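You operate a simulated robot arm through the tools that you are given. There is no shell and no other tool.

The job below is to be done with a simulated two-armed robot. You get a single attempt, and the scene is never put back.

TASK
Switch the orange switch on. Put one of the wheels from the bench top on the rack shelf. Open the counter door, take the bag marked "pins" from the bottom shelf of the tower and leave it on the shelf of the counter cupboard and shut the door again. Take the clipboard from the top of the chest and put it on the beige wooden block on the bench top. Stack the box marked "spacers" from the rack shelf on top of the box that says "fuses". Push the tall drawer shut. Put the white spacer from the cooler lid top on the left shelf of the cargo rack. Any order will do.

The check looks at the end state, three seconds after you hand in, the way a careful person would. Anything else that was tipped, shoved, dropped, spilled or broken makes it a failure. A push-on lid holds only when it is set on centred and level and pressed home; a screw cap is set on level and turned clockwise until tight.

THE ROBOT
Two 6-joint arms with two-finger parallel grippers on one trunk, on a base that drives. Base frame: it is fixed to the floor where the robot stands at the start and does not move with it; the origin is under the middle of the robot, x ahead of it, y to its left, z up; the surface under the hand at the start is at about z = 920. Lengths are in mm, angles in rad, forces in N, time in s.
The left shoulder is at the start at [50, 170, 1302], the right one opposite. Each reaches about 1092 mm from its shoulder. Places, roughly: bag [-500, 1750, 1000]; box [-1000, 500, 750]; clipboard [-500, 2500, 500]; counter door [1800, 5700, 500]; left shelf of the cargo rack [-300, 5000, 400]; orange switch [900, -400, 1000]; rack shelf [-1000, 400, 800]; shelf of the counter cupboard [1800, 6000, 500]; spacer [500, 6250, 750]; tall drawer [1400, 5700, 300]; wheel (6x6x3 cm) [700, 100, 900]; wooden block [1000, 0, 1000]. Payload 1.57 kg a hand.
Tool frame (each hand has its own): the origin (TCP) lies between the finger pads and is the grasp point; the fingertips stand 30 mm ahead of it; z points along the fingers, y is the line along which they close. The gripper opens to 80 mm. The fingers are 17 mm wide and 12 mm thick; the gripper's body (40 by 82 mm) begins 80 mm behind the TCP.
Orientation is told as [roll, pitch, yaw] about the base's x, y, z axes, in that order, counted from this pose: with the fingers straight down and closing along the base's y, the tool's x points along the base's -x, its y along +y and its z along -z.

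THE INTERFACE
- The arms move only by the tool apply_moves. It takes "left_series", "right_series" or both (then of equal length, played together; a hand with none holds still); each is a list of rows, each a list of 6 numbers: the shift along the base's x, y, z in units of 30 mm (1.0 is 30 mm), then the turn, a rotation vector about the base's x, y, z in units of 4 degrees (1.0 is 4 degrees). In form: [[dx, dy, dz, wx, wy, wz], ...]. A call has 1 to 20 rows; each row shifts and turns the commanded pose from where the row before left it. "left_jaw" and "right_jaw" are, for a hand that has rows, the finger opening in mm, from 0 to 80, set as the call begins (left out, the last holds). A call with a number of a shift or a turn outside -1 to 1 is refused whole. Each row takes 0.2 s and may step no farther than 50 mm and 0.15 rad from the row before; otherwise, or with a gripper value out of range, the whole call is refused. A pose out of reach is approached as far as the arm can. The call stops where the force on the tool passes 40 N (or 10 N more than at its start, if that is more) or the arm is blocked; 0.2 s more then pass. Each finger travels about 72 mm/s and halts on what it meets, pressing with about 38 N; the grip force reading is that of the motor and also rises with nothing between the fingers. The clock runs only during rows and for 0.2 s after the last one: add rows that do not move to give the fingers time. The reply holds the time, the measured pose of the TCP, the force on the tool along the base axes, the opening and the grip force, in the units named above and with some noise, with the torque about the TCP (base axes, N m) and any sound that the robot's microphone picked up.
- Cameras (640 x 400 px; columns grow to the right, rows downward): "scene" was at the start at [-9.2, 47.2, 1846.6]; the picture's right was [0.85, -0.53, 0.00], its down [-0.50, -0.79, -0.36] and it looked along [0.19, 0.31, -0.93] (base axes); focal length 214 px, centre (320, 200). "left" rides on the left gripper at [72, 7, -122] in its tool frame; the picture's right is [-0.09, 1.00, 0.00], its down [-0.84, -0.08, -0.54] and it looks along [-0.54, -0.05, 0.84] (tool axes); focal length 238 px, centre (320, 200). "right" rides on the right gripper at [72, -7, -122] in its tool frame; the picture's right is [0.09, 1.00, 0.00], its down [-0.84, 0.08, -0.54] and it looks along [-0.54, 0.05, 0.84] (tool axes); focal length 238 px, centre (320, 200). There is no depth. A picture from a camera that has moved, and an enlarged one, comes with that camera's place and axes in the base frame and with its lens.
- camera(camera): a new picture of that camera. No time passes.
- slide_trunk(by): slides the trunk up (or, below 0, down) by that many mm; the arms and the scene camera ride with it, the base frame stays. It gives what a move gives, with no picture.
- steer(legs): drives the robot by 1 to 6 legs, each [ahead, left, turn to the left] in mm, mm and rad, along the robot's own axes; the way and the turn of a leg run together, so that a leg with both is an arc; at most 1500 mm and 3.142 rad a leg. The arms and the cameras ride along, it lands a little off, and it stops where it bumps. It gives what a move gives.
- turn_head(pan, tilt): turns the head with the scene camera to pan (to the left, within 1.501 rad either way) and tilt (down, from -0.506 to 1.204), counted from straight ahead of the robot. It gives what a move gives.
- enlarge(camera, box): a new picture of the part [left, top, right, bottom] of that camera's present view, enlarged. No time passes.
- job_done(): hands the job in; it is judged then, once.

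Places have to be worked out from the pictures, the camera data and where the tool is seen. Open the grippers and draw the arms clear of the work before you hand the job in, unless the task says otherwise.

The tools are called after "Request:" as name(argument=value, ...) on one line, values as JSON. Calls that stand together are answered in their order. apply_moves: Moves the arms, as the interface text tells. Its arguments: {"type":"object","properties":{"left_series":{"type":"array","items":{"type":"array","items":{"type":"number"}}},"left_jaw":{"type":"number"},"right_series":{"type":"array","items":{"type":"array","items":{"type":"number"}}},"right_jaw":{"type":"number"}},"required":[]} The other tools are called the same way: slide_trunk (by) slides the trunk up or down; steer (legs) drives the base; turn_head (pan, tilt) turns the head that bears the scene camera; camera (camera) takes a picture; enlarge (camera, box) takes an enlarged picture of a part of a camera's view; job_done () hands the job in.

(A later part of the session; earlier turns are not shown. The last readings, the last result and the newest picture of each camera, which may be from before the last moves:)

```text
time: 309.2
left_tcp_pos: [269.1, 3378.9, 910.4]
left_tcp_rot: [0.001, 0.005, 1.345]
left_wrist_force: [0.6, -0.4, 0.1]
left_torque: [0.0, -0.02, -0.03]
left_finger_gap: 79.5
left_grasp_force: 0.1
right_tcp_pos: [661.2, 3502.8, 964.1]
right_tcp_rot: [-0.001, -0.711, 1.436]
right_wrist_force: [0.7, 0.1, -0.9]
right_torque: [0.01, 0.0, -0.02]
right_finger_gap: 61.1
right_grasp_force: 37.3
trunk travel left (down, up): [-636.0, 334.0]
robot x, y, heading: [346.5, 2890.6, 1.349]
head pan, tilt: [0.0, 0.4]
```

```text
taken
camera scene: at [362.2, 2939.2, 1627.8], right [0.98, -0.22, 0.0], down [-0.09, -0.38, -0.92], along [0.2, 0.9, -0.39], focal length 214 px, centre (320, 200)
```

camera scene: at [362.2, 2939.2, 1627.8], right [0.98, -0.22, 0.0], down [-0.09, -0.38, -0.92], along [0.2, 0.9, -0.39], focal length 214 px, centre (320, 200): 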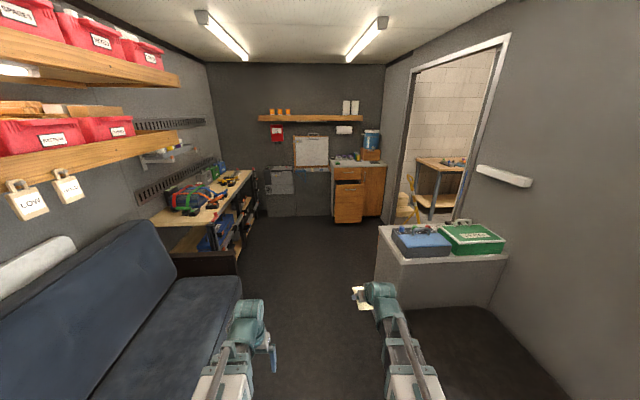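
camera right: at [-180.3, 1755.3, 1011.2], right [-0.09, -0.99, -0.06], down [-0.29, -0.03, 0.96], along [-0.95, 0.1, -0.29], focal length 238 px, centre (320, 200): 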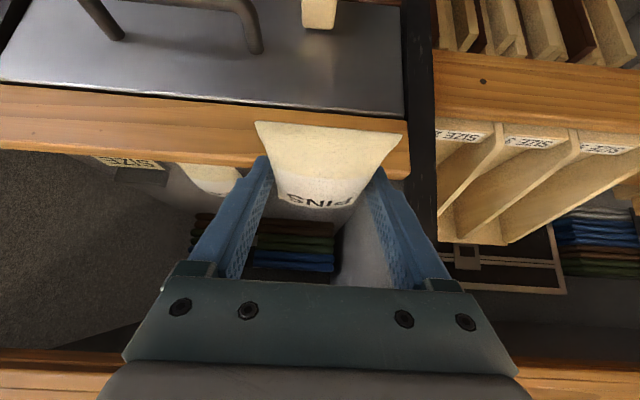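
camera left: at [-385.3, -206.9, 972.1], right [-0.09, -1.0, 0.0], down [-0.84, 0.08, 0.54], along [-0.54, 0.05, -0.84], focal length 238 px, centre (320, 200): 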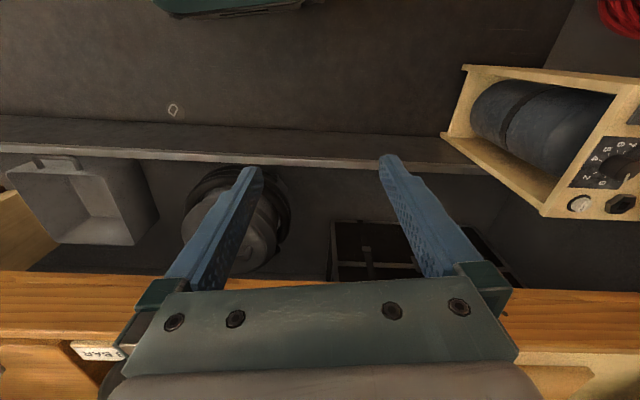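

Request:
enlarge(camera="scene", box=[250, 90, 410, 240])

Request:
enlarge(camera="scene", box=[140, 130, 300, 290])

```text
2.67 times, centred on (330, 165) of scene
camera zoom: at [362.2, 2939.2, 1627.8], right [0.98, -0.22, 0.0], down [-0.09, -0.38, -0.92], along [0.2, 0.9, -0.39], focal length 572 px, centre (293, 293)
```

zoom: 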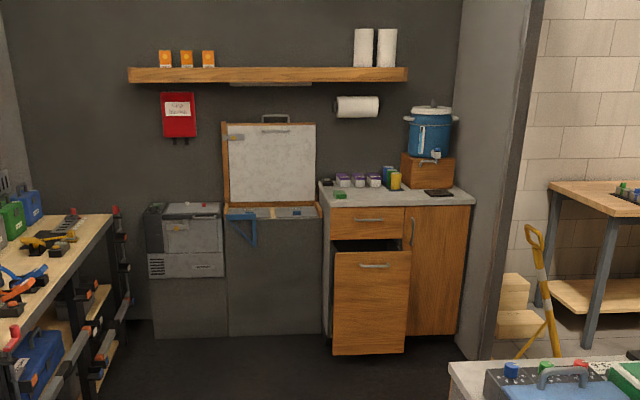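

```text
2.50 times, centred on (220, 210) of scene
camera zoom: at [362.2, 2939.2, 1627.8], right [0.98, -0.22, 0.0], down [-0.09, -0.38, -0.92], along [0.2, 0.9, -0.39], focal length 536 px, centre (570, 175)
```

zoom: 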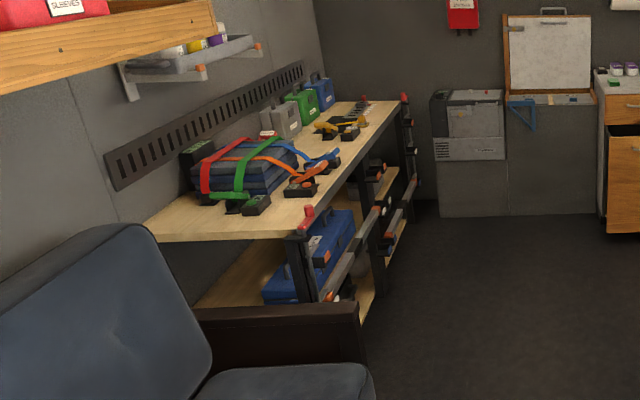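

Seen: tall drawer pulled open, the counter door right of it with its handle on the left (hinge right), and the grey cooler at left. I raise the trunk for clearance and drive 1500 mm on, keeping a bit left of the white cabinet.

Request:
slide_trunk(by=200)

Request:
steer(legs=[[700, 35, 0], [800, 0, 0]])

Request:
turn_head(pan=-0.15, tilt=0.6)

Request:
camera(camera="scene")

```text
time: 311.4
left_tcp_pos: [267.9, 3379.9, 1111.8]
left_tcp_rot: [-0.001, 0.004, 1.348]
left_wrist_force: [0.6, 0.1, 0.2]
left_torque: [0.0, 0.02, 0.01]
left_finger_gap: 79.9
left_grasp_force: 0.1
right_tcp_pos: [662.3, 3503.7, 1163.8]
right_tcp_rot: [-0.002, -0.71, 1.436]
right_wrist_force: [-0.6, 0.4, -1.9]
right_torque: [-0.02, -0.01, 0.0]
right_finger_gap: 61.3
right_grasp_force: 37.8
trunk travel left (down, up): [-836.0, 134.0]
robot x, y, heading: [349.9, 2890.2, 1.347]
head pan, tilt: [0.0, 0.4]
```

```text
time: 319.1
left_tcp_pos: [566.8, 4853.2, 1111.1]
left_tcp_rot: [0.0, 0.006, 1.344]
left_wrist_force: [-0.4, -0.6, -0.7]
left_torque: [-0.02, 0.01, 0.02]
left_finger_gap: 79.7
left_grasp_force: 0.0
right_tcp_pos: [960.7, 4975.7, 1163.4]
right_tcp_rot: [-0.002, -0.709, 1.431]
right_wrist_force: [0.2, -0.2, -0.4]
right_torque: [-0.03, -0.04, 0.0]
right_finger_gap: 61.0
right_grasp_force: 37.9
trunk travel left (down, up): [-836.0, 134.0]
robot x, y, heading: [645.0, 4357.6, 1.349]
head pan, tilt: [0.0, 0.4]
```

```text
time: 319.8
left_tcp_pos: [567.7, 4852.5, 1109.4]
left_tcp_rot: [0.0, 0.005, 1.344]
left_wrist_force: [-0.1, 0.3, -0.1]
left_torque: [-0.03, -0.01, 0.0]
left_finger_gap: 80.0
left_grasp_force: 0.1
right_tcp_pos: [962.2, 4974.0, 1164.8]
right_tcp_rot: [-0.001, -0.711, 1.43]
right_wrist_force: [0.4, 0.1, -0.9]
right_torque: [0.0, 0.02, 0.03]
right_finger_gap: 61.0
right_grasp_force: 37.7
trunk travel left (down, up): [-836.0, 134.0]
robot x, y, heading: [647.8, 4364.3, 1.346]
head pan, tilt: [-0.15, 0.6]
```

```text
taken
camera scene: at [671.0, 4403.7, 1809.6], right [0.93, -0.37, 0.0], down [-0.21, -0.53, -0.83], along [0.3, 0.77, -0.56], focal length 214 px, centre (320, 200)
```

scene: 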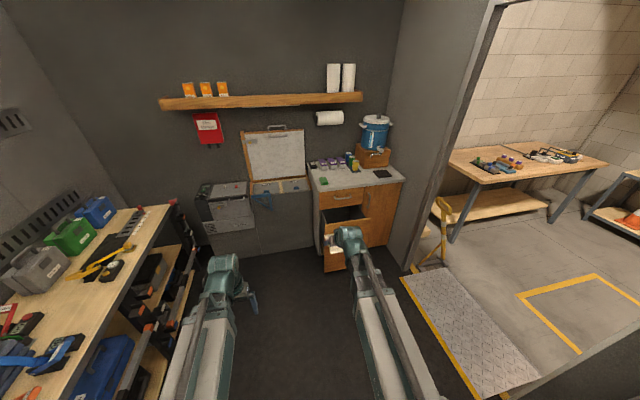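

Request:
enlarge(camera="scene", box=[290, 120, 430, 290])

Request:
enlarge(camera="scene", box=[180, 120, 320, 260])

```text
2.35 times, centred on (360, 205) of scene
camera zoom: at [671.0, 4403.7, 1809.6], right [0.93, -0.37, 0.0], down [-0.21, -0.53, -0.83], along [0.3, 0.77, -0.56], focal length 505 px, centre (226, 188)
```

zoom: 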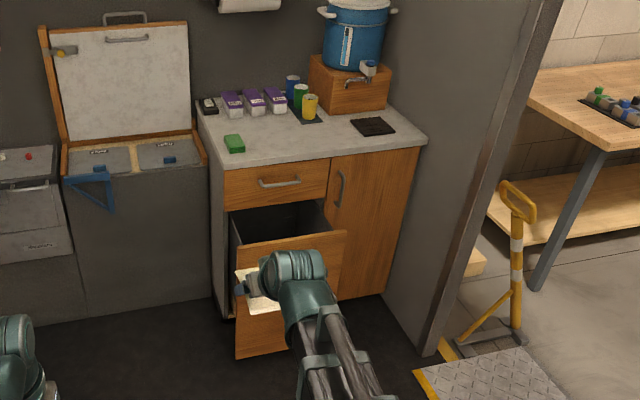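

```text
2.86 times, centred on (250, 190) of scene
camera zoom: at [671.0, 4403.7, 1809.6], right [0.93, -0.37, 0.0], down [-0.21, -0.53, -0.83], along [0.3, 0.77, -0.56], focal length 613 px, centre (520, 229)
```

zoom: 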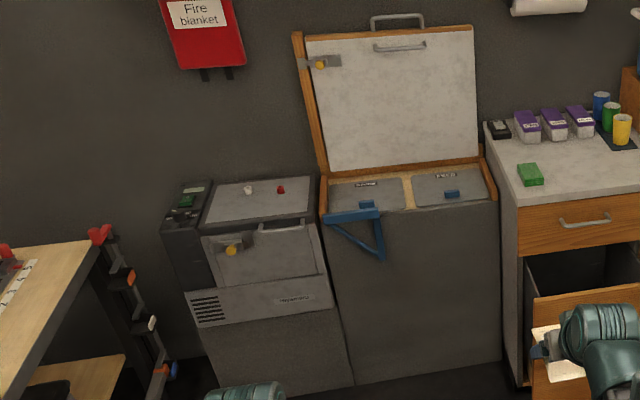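

Measured: cabinet front plane u≈5980; tall drawer front now at u≈5723 (open ≈257 mm), v −202…185; door v −214…−562, top z≈835. I drive forward past the white cabinet, strafe right, and approach.

Request:
steer(legs=[[450, 0, 0], [0, -560, 0]])

Request:
turn_head(pan=0.0, tilt=0.7)

Request:
camera(camera="scene")

```text
time: 325.3
left_tcp_pos: [1205.3, 5171.0, 1110.8]
left_tcp_rot: [0.0, 0.005, 1.352]
left_wrist_force: [0.7, 0.8, 0.1]
left_torque: [-0.01, 0.01, -0.01]
left_finger_gap: 80.1
left_grasp_force: 0.2
right_tcp_pos: [1597.3, 5295.9, 1163.0]
right_tcp_rot: [0.0, -0.711, 1.439]
right_wrist_force: [0.9, 0.4, -2.3]
right_torque: [-0.02, -0.01, 0.03]
right_finger_gap: 61.0
right_grasp_force: 38.0
trunk travel left (down, up): [-836.0, 134.0]
robot x, y, heading: [1287.4, 4678.2, 1.348]
head pan, tilt: [-0.15, 0.6]
```

```text
time: 326.0
left_tcp_pos: [1202.3, 5170.2, 1109.8]
left_tcp_rot: [-0.001, 0.006, 1.351]
left_wrist_force: [-0.7, 0.8, 0.0]
left_torque: [0.02, 0.01, 0.04]
left_finger_gap: 80.1
left_grasp_force: 0.0
right_tcp_pos: [1596.6, 5294.7, 1163.5]
right_tcp_rot: [-0.001, -0.709, 1.441]
right_wrist_force: [-0.3, 0.6, -0.9]
right_torque: [-0.02, 0.02, 0.02]
right_finger_gap: 60.8
right_grasp_force: 37.8
trunk travel left (down, up): [-836.0, 134.0]
robot x, y, heading: [1284.6, 4676.6, 1.353]
head pan, tilt: [0.0, 0.7]
```

```text
taken
camera scene: at [1297.8, 4722.9, 1800.9], right [0.98, -0.22, 0.0], down [-0.14, -0.63, -0.77], along [0.17, 0.75, -0.64], focal length 214 px, centre (320, 200)
```

scene: 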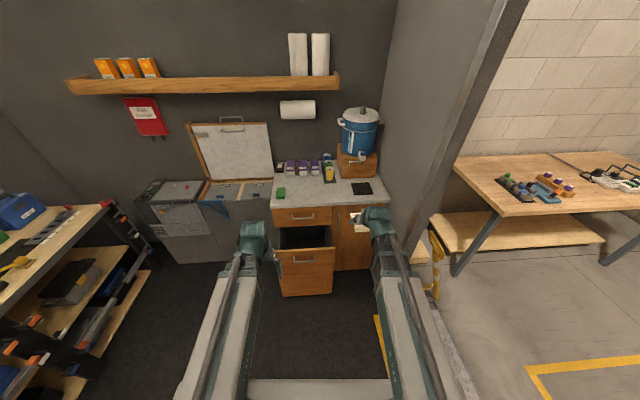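

Request:
enlarge(camera="scene", box=[240, 150, 400, 310])

```text
2.50 times, centred on (320, 230) of scene
camera zoom: at [1297.8, 4722.9, 1800.9], right [0.98, -0.22, 0.0], down [-0.14, -0.63, -0.77], along [0.17, 0.75, -0.64], focal length 536 px, centre (320, 125)
```

zoom: 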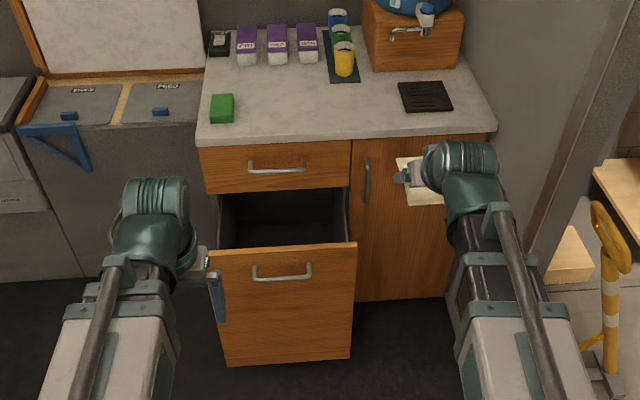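

I lower the trunk and tilt the left hand forward with closed fingers, to push the drawer front below its handle.

Request:
slide_trunk(by=-400)

Request:
slide_trunk(by=-250)

Request:
apply_moves(left_series=[[0.2, 0.9, 0, 0, 0, 0], [0.2, 0.9, 0, 0, 0, 0], [0.2, 0.9, 0, 0, 0, 0], [0.2, 0.9, 0, 0, 0, 0], [0, 0, 0, 0.976, -0.218, 0], [0, 0, 0, 0.976, -0.218, 0], [0, 0, 0, 0.976, -0.218, 0], [0, 0, 0, 0.976, -0.218, 0], [0, 0, 0, 0.976, -0.218, 0], [0, 0, 0, 0.976, -0.218, 0], [0, 0, 0, 0.976, -0.218, 0], [0, 0, 0, 0.976, -0.218, 0], [0, 0, 0, 0.976, -0.218, 0], [0, 0, 0, 0.976, -0.218, 0]], left_jaw=0)

Request:
camera(camera="left")

Request:
camera(camera="scene")

```text
time: 329.9
left_tcp_pos: [1203.7, 5170.1, 711.1]
left_tcp_rot: [0.001, 0.006, 1.352]
left_wrist_force: [-0.4, 0.0, 0.5]
left_torque: [0.02, 0.02, 0.0]
left_finger_gap: 79.9
left_grasp_force: 0.0
right_tcp_pos: [1597.3, 5294.1, 763.1]
right_tcp_rot: [-0.002, -0.711, 1.44]
right_wrist_force: [0.7, -0.5, -1.2]
right_torque: [-0.02, -0.01, 0.03]
right_finger_gap: 61.1
right_grasp_force: 37.9
trunk travel left (down, up): [-436.0, 534.0]
robot x, y, heading: [1288.9, 4680.5, 1.348]
head pan, tilt: [0.0, 0.7]
```

```text
time: 332.4
left_tcp_pos: [1203.7, 5170.9, 461.3]
left_tcp_rot: [0.0, 0.006, 1.352]
left_wrist_force: [0.8, -0.5, 0.3]
left_torque: [-0.02, 0.01, 0.0]
left_finger_gap: 80.0
left_grasp_force: 0.1
right_tcp_pos: [1597.2, 5297.1, 514.1]
right_tcp_rot: [-0.002, -0.711, 1.439]
right_wrist_force: [0.2, -0.8, -1.3]
right_torque: [-0.05, 0.0, 0.03]
right_finger_gap: 60.9
right_grasp_force: 38.0
trunk travel left (down, up): [-186.0, 784.0]
robot x, y, heading: [1284.9, 4680.1, 1.35]
head pan, tilt: [0.0, 0.7]
```

```text
time: 335.4
left_tcp_pos: [1230.9, 5303.8, 511.2]
left_tcp_rot: [0.001, -0.69, 1.351]
left_wrist_force: [0.3, -0.1, -0.2]
left_torque: [0.01, 0.0, 0.0]
left_finger_gap: 0.0
left_grasp_force: 20.8
left hand out of reach, approached as far as the arm can: row 7, 8, 9, 10, 11, 12, 13, 14
right_tcp_pos: [1597.3, 5296.0, 513.7]
right_tcp_rot: [-0.002, -0.709, 1.44]
right_wrist_force: [-0.7, -0.7, -1.5]
right_torque: [-0.04, 0.03, 0.0]
right_finger_gap: 60.9
right_grasp_force: 38.0
trunk travel left (down, up): [-186.0, 784.0]
robot x, y, heading: [1286.6, 4679.7, 1.35]
head pan, tilt: [0.0, 0.7]
```

```text
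taken
camera left: at [1195.7, 5174.8, 558.9], right [-0.96, 0.29, 0.06], down [0.14, 0.28, 0.95], along [0.26, 0.92, -0.3], focal length 238 px, centre (320, 200)
```

left: 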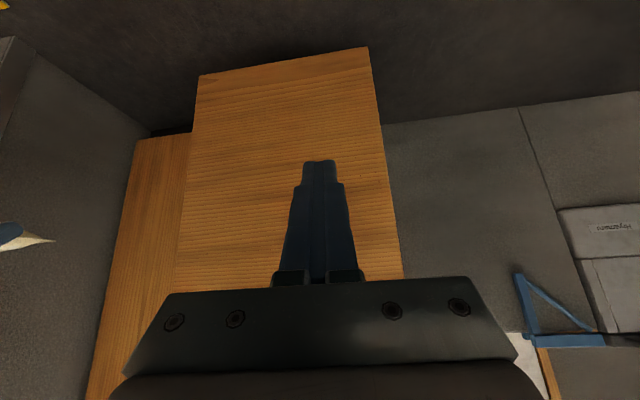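

```text
taken
camera scene: at [1297.7, 4722.8, 1150.9], right [0.98, -0.22, 0.0], down [-0.14, -0.63, -0.76], along [0.17, 0.75, -0.64], focal length 214 px, centre (320, 200)
```

scene: 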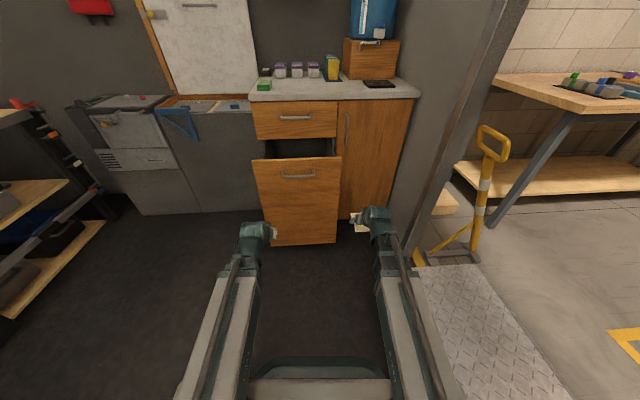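

Left fist is below handle height, in front of the drawer. I drive 200 mm ahead and shift the hand toward the drawer's middle.

Request:
steer(legs=[[200, 0, 0]])

Request:
apply_moves(left_series=[[0.8, -0.18, 0, 0, 0, 0], [0.8, -0.18, 0, 0, 0, 0], [0, 0, 0, 0, 0, 0]])

Request:
camera(camera="left")

Request:
camera(camera="scene")

```text
time: 337.0
left_tcp_pos: [1273.8, 5496.4, 510.7]
left_tcp_rot: [0.0, -0.689, 1.35]
left_wrist_force: [0.3, 0.6, -0.4]
left_torque: [0.01, 0.0, -0.01]
left_finger_gap: 0.1
left_grasp_force: 21.9
right_tcp_pos: [1640.5, 5488.8, 513.8]
right_tcp_rot: [-0.001, -0.711, 1.44]
right_wrist_force: [-1.2, 0.0, -1.5]
right_torque: [-0.01, 0.01, 0.02]
right_finger_gap: 60.8
right_grasp_force: 38.8
trunk travel left (down, up): [-186.0, 784.0]
robot x, y, heading: [1329.2, 4874.0, 1.353]
head pan, tilt: [0.0, 0.7]
```

```text
time: 337.8
left_tcp_pos: [1323.4, 5485.7, 511.1]
left_tcp_rot: [0.001, -0.688, 1.351]
left_wrist_force: [-0.3, 0.5, -0.1]
left_torque: [0.04, -0.02, 0.01]
left_finger_gap: 0.0
left_grasp_force: 21.3
right_tcp_pos: [1639.7, 5487.9, 513.8]
right_tcp_rot: [-0.002, -0.711, 1.44]
right_wrist_force: [-0.6, 0.9, -1.4]
right_torque: [0.0, 0.01, -0.01]
right_finger_gap: 60.8
right_grasp_force: 37.8
trunk travel left (down, up): [-186.0, 784.0]
robot x, y, heading: [1331.0, 4872.5, 1.351]
head pan, tilt: [0.0, 0.7]
```

```text
taken
camera left: at [1287.3, 5356.5, 558.9], right [-0.96, 0.29, 0.06], down [0.14, 0.28, 0.95], along [0.26, 0.92, -0.31], focal length 238 px, centre (320, 200)
```

left: 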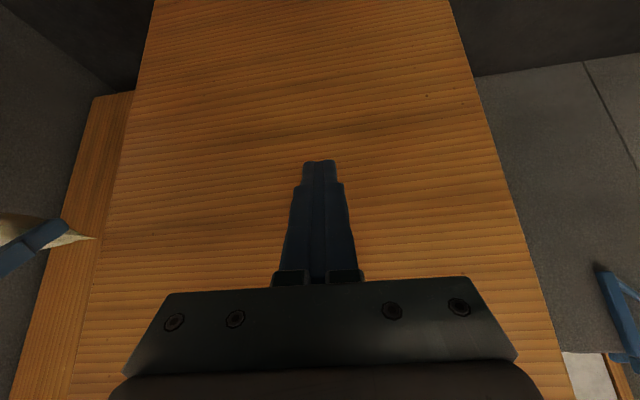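

```text
taken
camera scene: at [1340.6, 4915.7, 1150.9], right [0.98, -0.22, 0.0], down [-0.14, -0.63, -0.76], along [0.17, 0.75, -0.64], focal length 214 px, centre (320, 200)
```

scene: 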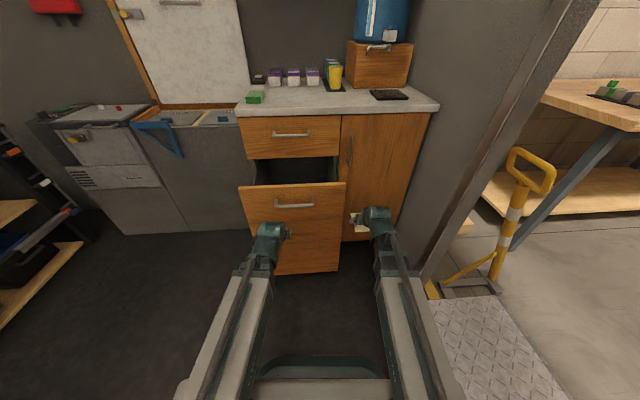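

Push along the drawer axis in 24 mm rows.

Request:
apply_moves(left_series=[[0.189, 0.777, 0, 0, 0, 0], [0.189, 0.777, 0, 0, 0, 0], [0.189, 0.777, 0, 0, 0, 0], [0.189, 0.777, 0, 0, 0, 0], [0.189, 0.777, 0, 0, 0, 0]])

Request:
camera(camera="scene")

```text
time: 339.0
left_tcp_pos: [1350.5, 5603.2, 510.8]
left_tcp_rot: [-0.001, -0.692, 1.35]
left_wrist_force: [0.5, 0.0, -0.1]
left_torque: [-0.03, -0.01, 0.02]
left_finger_gap: 0.0
left_grasp_force: 21.5
right_tcp_pos: [1639.7, 5489.0, 512.8]
right_tcp_rot: [-0.002, -0.709, 1.439]
right_wrist_force: [-0.2, -0.4, -0.1]
right_torque: [-0.03, -0.02, 0.02]
right_finger_gap: 60.7
right_grasp_force: 37.5
trunk travel left (down, up): [-186.0, 784.0]
robot x, y, heading: [1331.0, 4872.8, 1.35]
head pan, tilt: [0.0, 0.7]
```

```text
taken
camera scene: at [1340.6, 4915.6, 1150.9], right [0.98, -0.22, 0.0], down [-0.14, -0.63, -0.76], along [0.17, 0.75, -0.64], focal length 214 px, centre (320, 200)
```

scene: 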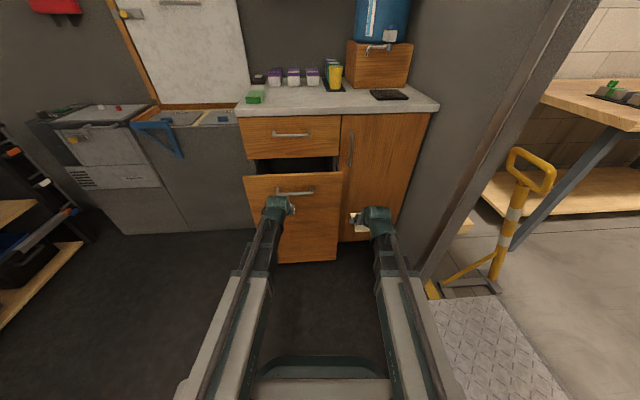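

The drawer slides easily. Continue pushing.

Request:
apply_moves(left_series=[[0.189, 0.777, 0, 0, 0, 0], [0.189, 0.777, 0, 0, 0, 0], [0.189, 0.777, 0, 0, 0, 0], [0.189, 0.777, 0, 0, 0, 0], [0.189, 0.777, 0, 0, 0, 0], [0.189, 0.777, 0, 0, 0, 0]])

Request:
camera(camera="scene")

```text
time: 340.4
left_tcp_pos: [1384.0, 5738.1, 511.3]
left_tcp_rot: [-0.001, -0.683, 1.35]
left_wrist_force: [-4.8, -29.1, 1.9]
left_torque: [-0.47, 0.09, 0.05]
left_finger_gap: 0.1
left_grasp_force: 21.6
right_tcp_pos: [1639.6, 5486.8, 514.9]
right_tcp_rot: [-0.002, -0.71, 1.441]
right_wrist_force: [1.2, 0.3, -1.7]
right_torque: [-0.01, -0.03, 0.03]
right_finger_gap: 61.0
right_grasp_force: 38.0
trunk travel left (down, up): [-186.0, 784.0]
robot x, y, heading: [1332.1, 4874.5, 1.355]
head pan, tilt: [0.0, 0.7]
```

```text
taken
camera scene: at [1340.4, 4913.9, 1151.0], right [0.98, -0.22, 0.0], down [-0.14, -0.63, -0.77], along [0.17, 0.75, -0.64], focal length 214 px, centre (320, 200)
```

scene: 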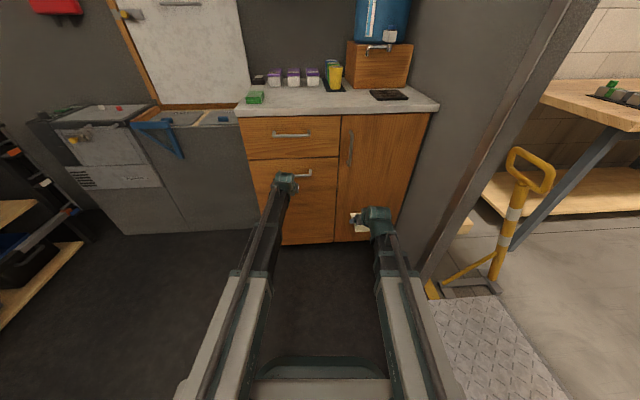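

Force rose to 29 N: the drawer is at its stop. I zoom to verify it's flush.

Request:
enlarge(camera="scene", box=[230, 80, 450, 250])

```text
2.35 times, centred on (340, 165) of scene
camera zoom: at [1340.4, 4913.9, 1151.0], right [0.98, -0.22, 0.0], down [-0.14, -0.63, -0.77], along [0.17, 0.75, -0.64], focal length 505 px, centre (273, 282)
```

zoom: 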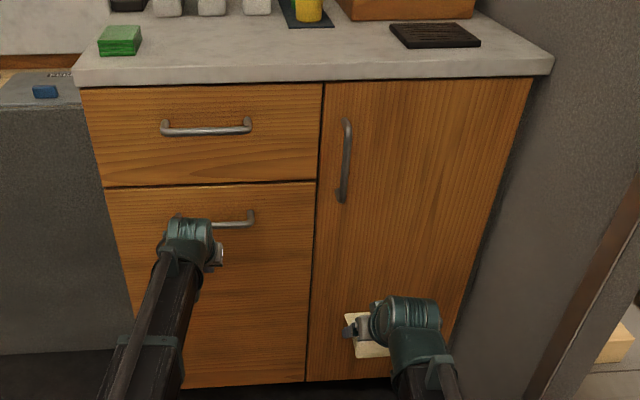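

Drawer is shut flush (its face ≈ u 5928). Now the door: handle bar ≈ z 665–820, v≈-250; hinge on the right. I retreat the left hand, back up 100 mm, raise the trunk and swing the bag-holding right arm out to the right, out of the left arm's way.

Request:
apply_moves(left_series=[[-0.19, -0.78, 0, 0, 0, 0], [-0.19, -0.78, 0, 0, 0, 0], [-0.19, -0.78, 0, 0, 0, 0], [-0.19, -0.78, 0, 0, 0, 0], [-0.19, -0.78, 0, 0, 0, 0], [-0.19, -0.78, 0, 0, 0, 0], [-0.19, -0.78, 0, 0, 0, 0], [-0.19, -0.78, 0, 0, 0, 0]])

Request:
steer(legs=[[-100, 0, 0]])

Request:
apply_moves(right_series=[[0.724, -0.647, 0, 0, 0, 0], [0.724, -0.647, 0, 0, 0, 0], [0.724, -0.647, 0, 0, 0, 0], [0.724, -0.647, 0, 0, 0, 0], [0.724, -0.647, 0, 0, 0, 0], [0.724, -0.647, 0, 0, 0, 0], [0.724, -0.647, 0, 0, 0, 0], [0.724, -0.647, 0, 0, 0, 0], [0.724, -0.647, 0, 0, 0, 0], [0.724, -0.647, 0, 0, 0, 0], [0.724, -0.647, 0, 0, 0, 0], [0.724, -0.647, 0, 0, 0, 0]])

Request:
slide_trunk(by=229)

Request:
camera(camera="scene")

```text
time: 342.2
left_tcp_pos: [1338.8, 5553.4, 511.6]
left_tcp_rot: [0.002, -0.688, 1.35]
left_wrist_force: [-0.8, 0.4, -0.5]
left_torque: [-0.02, -0.03, -0.02]
left_finger_gap: 0.3
left_grasp_force: 21.2
right_tcp_pos: [1639.1, 5488.1, 513.4]
right_tcp_rot: [-0.002, -0.713, 1.442]
right_wrist_force: [0.6, -1.0, -0.9]
right_torque: [0.01, 0.01, 0.0]
right_finger_gap: 60.9
right_grasp_force: 38.1
trunk travel left (down, up): [-186.0, 784.0]
robot x, y, heading: [1327.9, 4870.3, 1.354]
head pan, tilt: [0.0, 0.7]
```

```text
time: 343.4
left_tcp_pos: [1318.1, 5456.4, 511.1]
left_tcp_rot: [0.001, -0.689, 1.353]
left_wrist_force: [0.6, 0.1, 0.5]
left_torque: [0.05, 0.0, -0.01]
left_finger_gap: 0.0
left_grasp_force: 21.4
right_tcp_pos: [1617.2, 5390.5, 513.6]
right_tcp_rot: [-0.001, -0.712, 1.439]
right_wrist_force: [-0.1, 0.0, -1.6]
right_torque: [-0.03, -0.04, 0.02]
right_finger_gap: 60.7
right_grasp_force: 37.7
trunk travel left (down, up): [-186.0, 784.0]
robot x, y, heading: [1311.3, 4773.7, 1.347]
head pan, tilt: [0.0, 0.7]
```

```text
time: 346.0
left_tcp_pos: [1317.1, 5457.0, 511.5]
left_tcp_rot: [0.0, -0.69, 1.351]
left_wrist_force: [-0.3, 0.1, -0.5]
left_torque: [-0.01, 0.02, 0.0]
left_finger_gap: 0.1
left_grasp_force: 21.3
right_tcp_pos: [1879.5, 5158.0, 514.4]
right_tcp_rot: [-0.002, -0.709, 1.441]
right_wrist_force: [-1.0, 0.6, -1.2]
right_torque: [-0.01, -0.01, 0.01]
right_finger_gap: 60.9
right_grasp_force: 38.1
trunk travel left (down, up): [-186.0, 784.0]
robot x, y, heading: [1306.6, 4774.1, 1.354]
head pan, tilt: [0.0, 0.7]
```

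```text
time: 348.4
left_tcp_pos: [1317.1, 5456.6, 740.5]
left_tcp_rot: [-0.002, -0.689, 1.352]
left_wrist_force: [-1.2, -0.6, 0.0]
left_torque: [-0.01, 0.0, -0.02]
left_finger_gap: 0.1
left_grasp_force: 21.0
right_tcp_pos: [1879.1, 5159.4, 742.5]
right_tcp_rot: [-0.003, -0.71, 1.44]
right_wrist_force: [0.1, 0.6, -1.0]
right_torque: [-0.01, -0.01, -0.01]
right_finger_gap: 61.0
right_grasp_force: 38.0
trunk travel left (down, up): [-415.0, 555.0]
robot x, y, heading: [1306.3, 4774.8, 1.355]
head pan, tilt: [0.0, 0.7]
```

```text
taken
camera scene: at [1319.1, 4818.3, 1379.9], right [0.98, -0.22, 0.0], down [-0.14, -0.63, -0.76], along [0.17, 0.75, -0.64], focal length 214 px, centre (320, 200)
```

scene: 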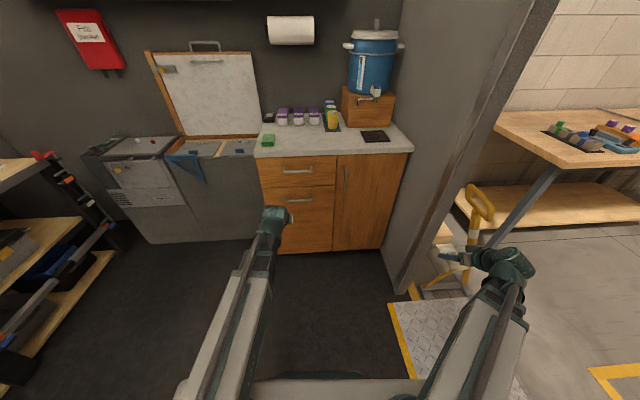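

Request:
enlarge(camera="scene", box=[250, 130, 420, 260])

Request:
camera(camera="left")

```text
3.08 times, centred on (335, 195) of scene
camera zoom: at [1319.1, 4818.3, 1379.9], right [0.98, -0.22, 0.0], down [-0.14, -0.63, -0.76], along [0.17, 0.75, -0.64], focal length 660 px, centre (274, 215)
```

zoom: 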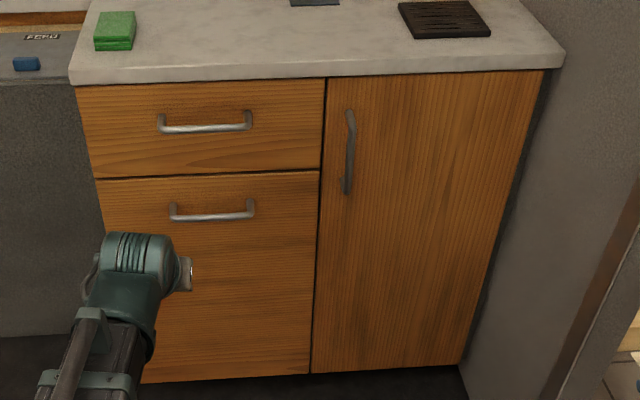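

```text
taken
camera left: at [1281.3, 5328.1, 787.9], right [-0.96, 0.29, 0.06], down [0.14, 0.28, 0.95], along [0.26, 0.92, -0.31], focal length 238 px, centre (320, 200)
```

left: 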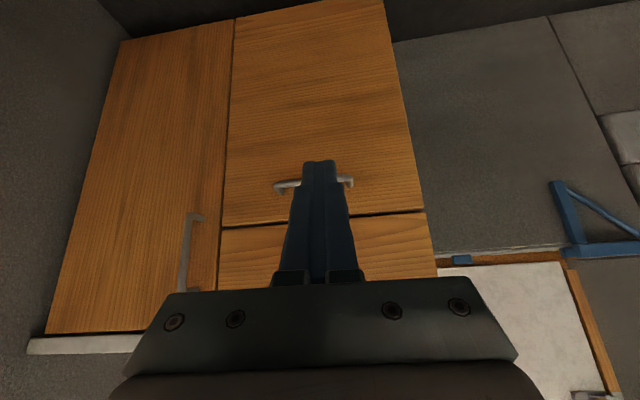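

Handle bar estimated at (1630,5673), z 681–808. I move the left hand with open fingers in front of it.

Request:
apply_moves(left_series=[[0.91, -0.22, 0, 0, 0, 0], [0.91, -0.22, 0, 0, 0, 0], [0.91, -0.22, 0, 0, 0, 0], [0.91, -0.22, 0, 0, 0, 0], [0.91, -0.22, 0, 0, 0, 0], [0.91, -0.22, 0, 0, 0, 0], [0.91, -0.22, 0, 0, 0, 0], [0.91, -0.22, 0, 0, 0, 0], [0.91, -0.22, 0, 0, 0, -0.25], [0.204, 0.838, 0, 0, 0, 0], [0.204, 0.838, 0, 0, 0, 0], [0.204, 0.838, 0, 0, 0, 0], [0.204, 0.838, 0, 0, 0, 0], [0.204, 0.838, 0, 0, 0, 0], [0, 0, 0, 0, 0, 0]], left_jaw=44)

Request:
camera(camera="left")

Request:
camera(camera="scene")

```text
time: 351.6
left_tcp_pos: [1593.1, 5523.2, 740.5]
left_tcp_rot: [0.0, -0.69, 1.333]
left_wrist_force: [-0.4, 0.1, 0.4]
left_torque: [-0.05, -0.02, 0.02]
left_finger_gap: 44.2
left_grasp_force: 0.1
right_tcp_pos: [1878.7, 5158.5, 743.6]
right_tcp_rot: [-0.001, -0.711, 1.44]
right_wrist_force: [0.1, 0.1, -1.8]
right_torque: [-0.02, -0.01, 0.0]
right_finger_gap: 60.9
right_grasp_force: 37.9
trunk travel left (down, up): [-415.0, 555.0]
robot x, y, heading: [1313.2, 4773.5, 1.354]
head pan, tilt: [0.0, 0.7]
```

```text
taken
camera left: at [1554.9, 5394.8, 787.8], right [-0.95, 0.3, 0.06], down [0.15, 0.28, 0.95], along [0.27, 0.91, -0.31], focal length 238 px, centre (320, 200)
```

left: 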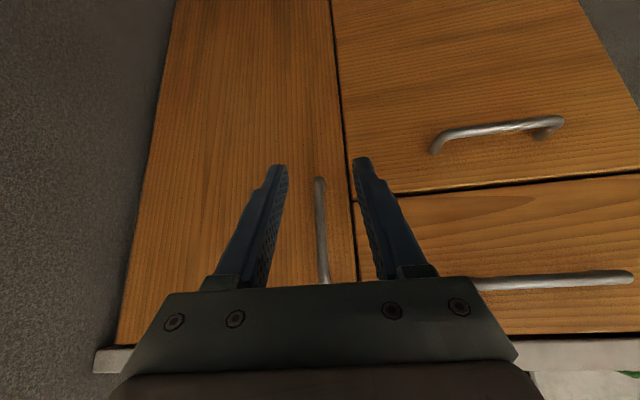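

```text
taken
camera scene: at [1319.1, 4818.3, 1379.9], right [0.98, -0.22, 0.0], down [-0.14, -0.63, -0.76], along [0.17, 0.75, -0.64], focal length 214 px, centre (320, 200)
```

scene: 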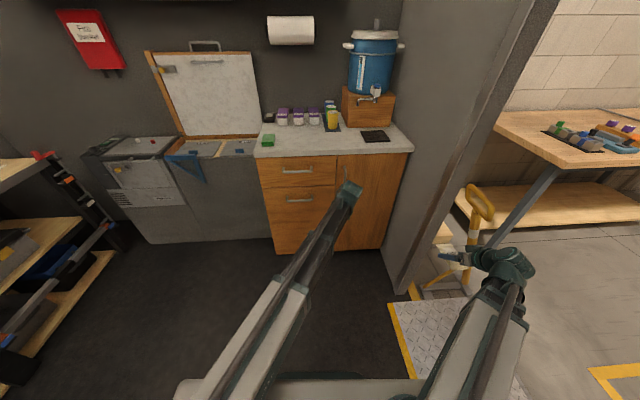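

The bar is centred between the open fingers. I advance toward it.

Request:
apply_moves(left_series=[[0.189, 0.777, 0, 0, 0, 0], [0.189, 0.777, 0, 0, 0, 0], [0.189, 0.777, 0, 0, 0, 0], [0.189, 0.777, 0, 0, 0, 0], [0.189, 0.777, 0, 0, 0, 0], [0, 0, 0, 0, 0, 0]])

Request:
camera(camera="left")

```text
time: 353.0
left_tcp_pos: [1622.3, 5640.2, 740.5]
left_tcp_rot: [0.0, -0.69, 1.332]
left_wrist_force: [0.1, -0.6, -0.4]
left_torque: [-0.01, 0.01, -0.01]
left_finger_gap: 44.1
left_grasp_force: 0.1
right_tcp_pos: [1878.9, 5157.4, 742.3]
right_tcp_rot: [-0.002, -0.711, 1.439]
right_wrist_force: [0.5, 0.8, -2.0]
right_torque: [0.01, -0.02, -0.01]
right_finger_gap: 61.0
right_grasp_force: 38.1
trunk travel left (down, up): [-415.0, 555.0]
robot x, y, heading: [1309.7, 4775.4, 1.351]
head pan, tilt: [0.0, 0.7]
```

```text
taken
camera left: at [1583.9, 5511.7, 787.8], right [-0.95, 0.3, 0.06], down [0.15, 0.27, 0.95], along [0.27, 0.91, -0.31], focal length 238 px, centre (320, 200)
```

left: 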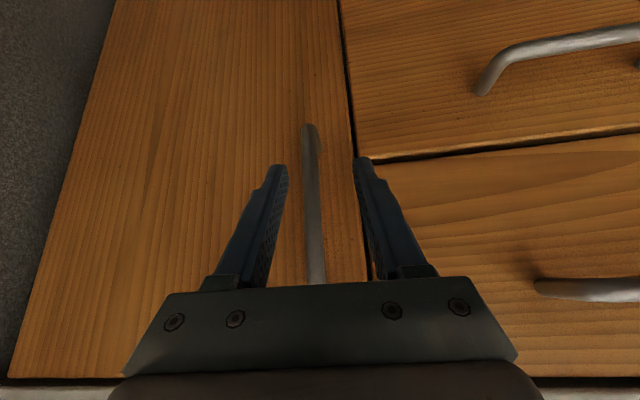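

Request:
apply_moves(left_series=[[0.1, 0.39, 0, 0, 0, 0], [0.08, 0.35, 0, 0, 0, 0], [0, 0, 0, 0, 0, 0]])

Request:
camera(camera="left")

Request:
apply_moves(left_series=[[0, 0, 0, 0, 0, 0], [0, 0, 0, 0, 0, 0], [0, 0, 0, 0, 0, 0], [0, 0, 0, 0, 0, 0]], left_jaw=0)

Request:
camera(camera="left")

```text
time: 353.8
left_tcp_pos: [1627.4, 5662.6, 740.3]
left_tcp_rot: [0.0, -0.692, 1.333]
left_wrist_force: [0.3, 0.5, -0.7]
left_torque: [0.01, 0.01, 0.02]
left_finger_gap: 44.1
left_grasp_force: 0.2
right_tcp_pos: [1878.9, 5157.9, 743.6]
right_tcp_rot: [-0.002, -0.709, 1.439]
right_wrist_force: [-0.2, -0.6, -2.0]
right_torque: [-0.03, 0.0, -0.02]
right_finger_gap: 61.2
right_grasp_force: 37.8
trunk travel left (down, up): [-415.0, 555.0]
robot x, y, heading: [1312.6, 4776.2, 1.349]
head pan, tilt: [0.0, 0.7]
```

```text
taken
camera left: at [1589.1, 5533.9, 787.8], right [-0.95, 0.3, 0.06], down [0.15, 0.27, 0.95], along [0.27, 0.91, -0.31], focal length 238 px, centre (320, 200)
```

left: 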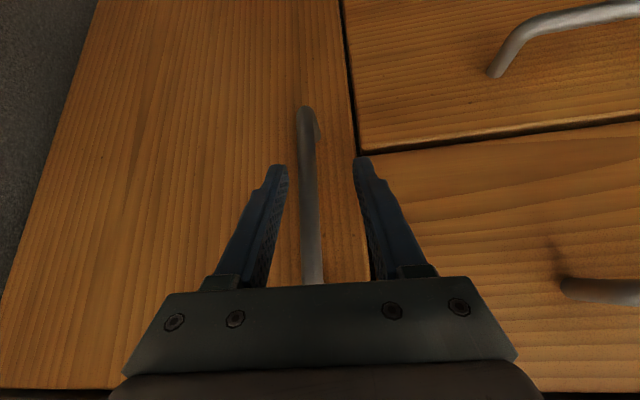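

```text
time: 354.8
left_tcp_pos: [1635.8, 5659.4, 741.0]
left_tcp_rot: [-0.005, -0.691, 1.329]
left_wrist_force: [38.6, 1.5, 4.8]
left_torque: [-0.64, -0.47, -0.88]
left_finger_gap: 13.7
left_grasp_force: 30.7
right_tcp_pos: [1881.1, 5157.5, 741.9]
right_tcp_rot: [0.003, -0.711, 1.438]
right_wrist_force: [0.7, -0.4, -1.5]
right_torque: [0.03, -0.01, -0.02]
right_finger_gap: 61.2
right_grasp_force: 37.6
trunk travel left (down, up): [-415.0, 555.0]
robot x, y, heading: [1307.6, 4777.8, 1.352]
head pan, tilt: [0.0, 0.7]
```

```text
taken
camera left: at [1596.6, 5531.9, 787.4], right [-0.95, 0.31, 0.05], down [0.14, 0.27, 0.95], along [0.28, 0.91, -0.3], focal length 238 px, centre (320, 200)
```

left: 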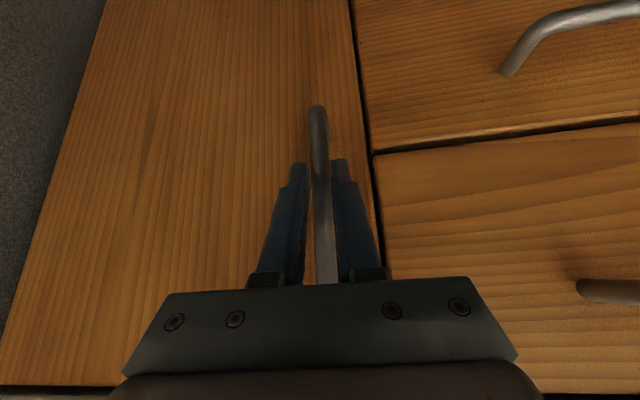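

The bar is gripped (13.7 mm). I relieve the sideways strain by shifting the hand ~8 mm right.

Request:
apply_moves(left_series=[[0.2, -0.05, 0, 0, 0, 0], [0.1, -0.02, 0, 0, 0, 0], [0, 0, 0, 0, 0, 0]])

```text
time: 355.6
left_tcp_pos: [1636.4, 5660.3, 739.7]
left_tcp_rot: [0.001, -0.691, 1.333]
left_wrist_force: [18.7, -0.9, 0.3]
left_torque: [0.75, -0.55, -0.45]
left_finger_gap: 13.8
left_grasp_force: 30.5
right_tcp_pos: [1878.7, 5156.9, 742.1]
right_tcp_rot: [0.001, -0.711, 1.441]
right_wrist_force: [-0.2, -0.2, -1.5]
right_torque: [-0.02, 0.02, 0.02]
right_finger_gap: 60.8
right_grasp_force: 37.9
trunk travel left (down, up): [-415.0, 555.0]
robot x, y, heading: [1310.1, 4777.0, 1.352]
head pan, tilt: [0.0, 0.7]
```

Now I pull along the door's arc, first ~10°, checking forces.

Request:
apply_moves(left_series=[[-0.042, -0.905, 0, 0, 0, 0.6], [-0.042, -0.905, 0, 0, 0, 0.6]])

Request:
camera(camera="left")

Request:
camera(camera="scene")

```text
time: 356.2
left_tcp_pos: [1642.5, 5608.3, 739.6]
left_tcp_rot: [-0.017, -0.693, 1.412]
left_wrist_force: [3.9, -0.1, -7.7]
left_torque: [-0.68, -0.06, -0.23]
left_finger_gap: 13.9
left_grasp_force: 30.4
right_tcp_pos: [1879.6, 5157.8, 741.5]
right_tcp_rot: [-0.002, -0.71, 1.436]
right_wrist_force: [-0.9, -0.9, -1.4]
right_torque: [-0.01, 0.0, 0.0]
right_finger_gap: 60.7
right_grasp_force: 38.1
trunk travel left (down, up): [-415.0, 555.0]
robot x, y, heading: [1309.7, 4772.8, 1.353]
head pan, tilt: [0.0, 0.7]
stopped in row 2 (left hand): the force on the tool passed its limit at 42 N (the readings are from after the stop); the commanded pose is now the measured one
```

```text
taken
camera left: at [1612.4, 5478.0, 787.1], right [-0.97, 0.24, 0.05], down [0.12, 0.28, 0.95], along [0.21, 0.93, -0.3], focal length 238 px, centre (320, 200)
```

left: 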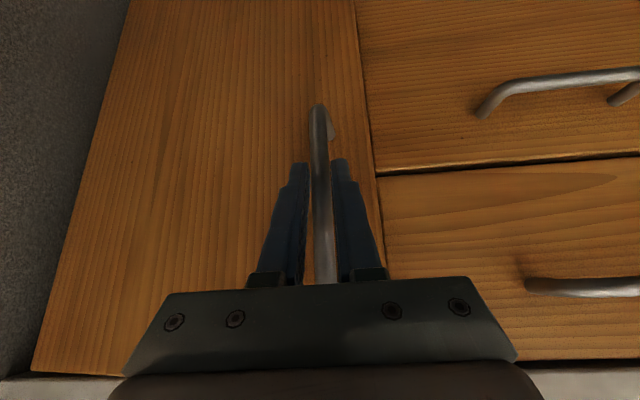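

```text
taken
camera scene: at [1320.0, 4819.2, 1379.7], right [0.98, -0.22, 0.0], down [-0.14, -0.63, -0.76], along [0.17, 0.75, -0.64], focal length 214 px, centre (320, 200)
```

scene: 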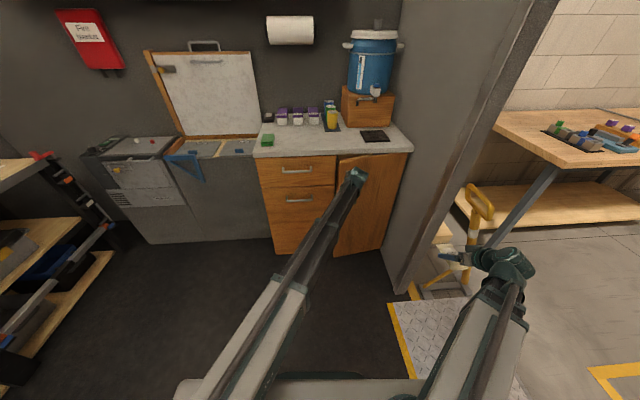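

The door is ~9° open. I continue with smaller rows.

Request:
apply_moves(left_series=[[0.07, -0.45, 0, 0, 0, 0.3], [0.08, -0.45, 0, 0, 0, 0.3], [0.1, -0.45, 0, 0, 0, 0.3], [0.12, -0.44, 0, 0, 0, 0.3]])

Request:
apply_moves(left_series=[[0.14, -0.44, 0, 0, 0, 0.3], [0.16, -0.43, 0, 0, 0, 0.3], [0.18, -0.43, 0, 0, 0, 0.3], [0.2, -0.42, 0, 0, 0, 0.3]])

Request:
camera(camera="left")

Request:
camera(camera="scene")

```text
time: 357.2
left_tcp_pos: [1657.5, 5555.8, 739.5]
left_tcp_rot: [-0.017, -0.699, 1.493]
left_wrist_force: [29.9, 10.0, -5.0]
left_torque: [-0.57, -0.4, -0.73]
left_finger_gap: 13.7
left_grasp_force: 30.4
right_tcp_pos: [1881.3, 5157.1, 741.2]
right_tcp_rot: [0.002, -0.71, 1.436]
right_wrist_force: [0.3, -0.5, -2.4]
right_torque: [0.0, 0.01, -0.02]
right_finger_gap: 60.7
right_grasp_force: 37.8
trunk travel left (down, up): [-415.0, 555.0]
robot x, y, heading: [1309.0, 4774.4, 1.35]
head pan, tilt: [0.0, 0.7]
```

```text
time: 357.8
left_tcp_pos: [1667.0, 5534.1, 740.4]
left_tcp_rot: [-0.027, -0.699, 1.53]
left_wrist_force: [5.5, 1.6, -12.7]
left_torque: [-1.02, -0.04, -0.22]
left_finger_gap: 13.8
left_grasp_force: 29.6
right_tcp_pos: [1880.6, 5158.9, 741.5]
right_tcp_rot: [0.0, -0.709, 1.438]
right_wrist_force: [0.3, 0.7, -1.6]
right_torque: [-0.02, 0.01, 0.04]
right_finger_gap: 60.9
right_grasp_force: 37.9
trunk travel left (down, up): [-415.0, 555.0]
robot x, y, heading: [1310.8, 4774.5, 1.349]
head pan, tilt: [0.0, 0.7]
stopped in row 2 (left hand): the force on the tool passed its limit at 44 N (the readings are from after the stop); the commanded pose is now the measured one
```

```text
taken
camera left: at [1651.1, 5400.9, 786.6], right [-0.99, 0.13, 0.04], down [0.08, 0.29, 0.95], along [0.11, 0.95, -0.3], focal length 238 px, centre (320, 200)
```

left: 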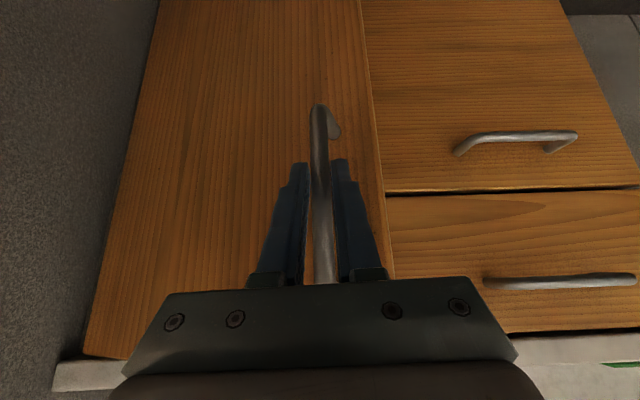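

```text
taken
camera scene: at [1320.9, 4820.0, 1379.6], right [0.98, -0.22, 0.0], down [-0.14, -0.63, -0.76], along [0.17, 0.75, -0.65], focal length 214 px, centre (320, 200)
```

scene: 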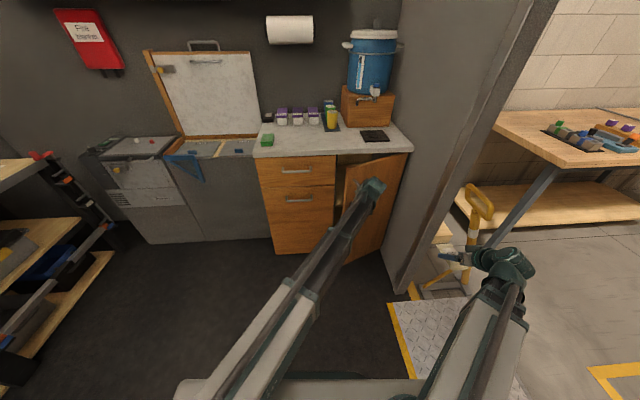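

Request:
enlarge(camera="scene", box=[290, 110, 450, 280])

```text
2.35 times, centred on (370, 195) of scene
camera zoom: at [1320.9, 4820.0, 1379.6], right [0.98, -0.22, 0.0], down [-0.14, -0.63, -0.76], along [0.17, 0.75, -0.65], focal length 505 px, centre (202, 212)
```

zoom: 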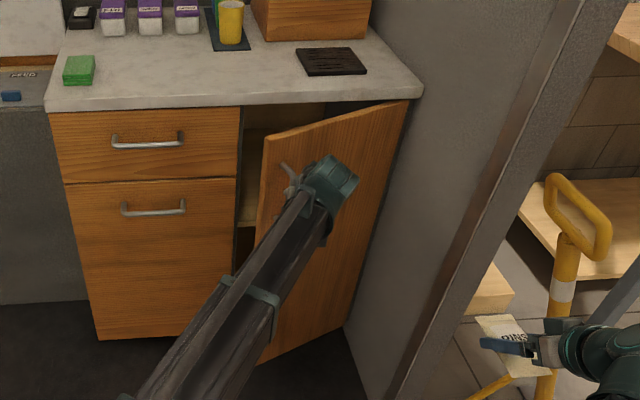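

The door is about 25° open. I continue along the arc with 12 mm rows.

Request:
apply_moves(left_series=[[0.15, -0.37, 0, 0, 0, 0.5], [0.16, -0.365, 0, 0, 0, 0.5], [0.17, -0.36, 0, 0, 0, 0.5], [0.18, -0.355, 0, 0, 0, 0.5]])

Request:
apply_moves(left_series=[[0.19, -0.35, 0, 0, 0, 0.5], [0.2, -0.345, 0, 0, 0, 0.5], [0.21, -0.34, 0, 0, 0, 0.5], [0.22, -0.335, 0, 0, 0, 0.5]])

Request:
enlarge(camera="scene", box=[290, 110, 450, 280])

```text
time: 359.0
left_tcp_pos: [1692.3, 5493.0, 739.6]
left_tcp_rot: [-0.036, -0.7, 1.67]
left_wrist_force: [6.3, 3.0, -17.8]
left_torque: [-1.1, -0.19, -0.15]
left_finger_gap: 13.9
left_grasp_force: 30.1
right_tcp_pos: [1881.5, 5159.0, 741.9]
right_tcp_rot: [0.0, -0.708, 1.438]
right_wrist_force: [0.1, -0.7, -1.1]
right_torque: [-0.01, 0.02, -0.01]
right_finger_gap: 60.8
right_grasp_force: 38.2
trunk travel left (down, up): [-415.0, 555.0]
robot x, y, heading: [1308.7, 4778.4, 1.349]
head pan, tilt: [0.0, 0.7]
stopped in row 4 (left hand): the force on the tool passed its limit at 41 N (the readings are from after the stop); the commanded pose is now the measured one
```

```text
time: 360.0
left_tcp_pos: [1719.9, 5459.0, 740.6]
left_tcp_rot: [-0.046, -0.704, 1.795]
left_wrist_force: [6.7, 4.9, -19.4]
left_torque: [-1.03, -0.28, -0.21]
left_finger_gap: 13.8
left_grasp_force: 29.7
right_tcp_pos: [1882.7, 5158.0, 740.6]
right_tcp_rot: [0.001, -0.707, 1.435]
right_wrist_force: [-0.1, 0.0, -1.2]
right_torque: [0.0, 0.0, -0.01]
right_finger_gap: 60.9
right_grasp_force: 38.1
trunk travel left (down, up): [-415.0, 555.0]
robot x, y, heading: [1308.1, 4776.2, 1.346]
head pan, tilt: [0.0, 0.7]
stopped in row 4 (left hand): the force on the tool passed its limit at 42 N (the readings are from after the stop); the commanded pose is now the measured one
```

```text
2.35 times, centred on (370, 195) of scene
camera zoom: at [1322.1, 4821.2, 1379.7], right [0.98, -0.22, 0.0], down [-0.14, -0.63, -0.76], along [0.17, 0.74, -0.65], focal length 505 px, centre (202, 212)
```

zoom: 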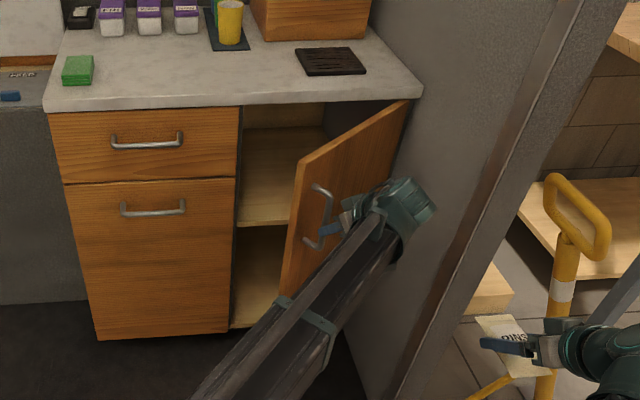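

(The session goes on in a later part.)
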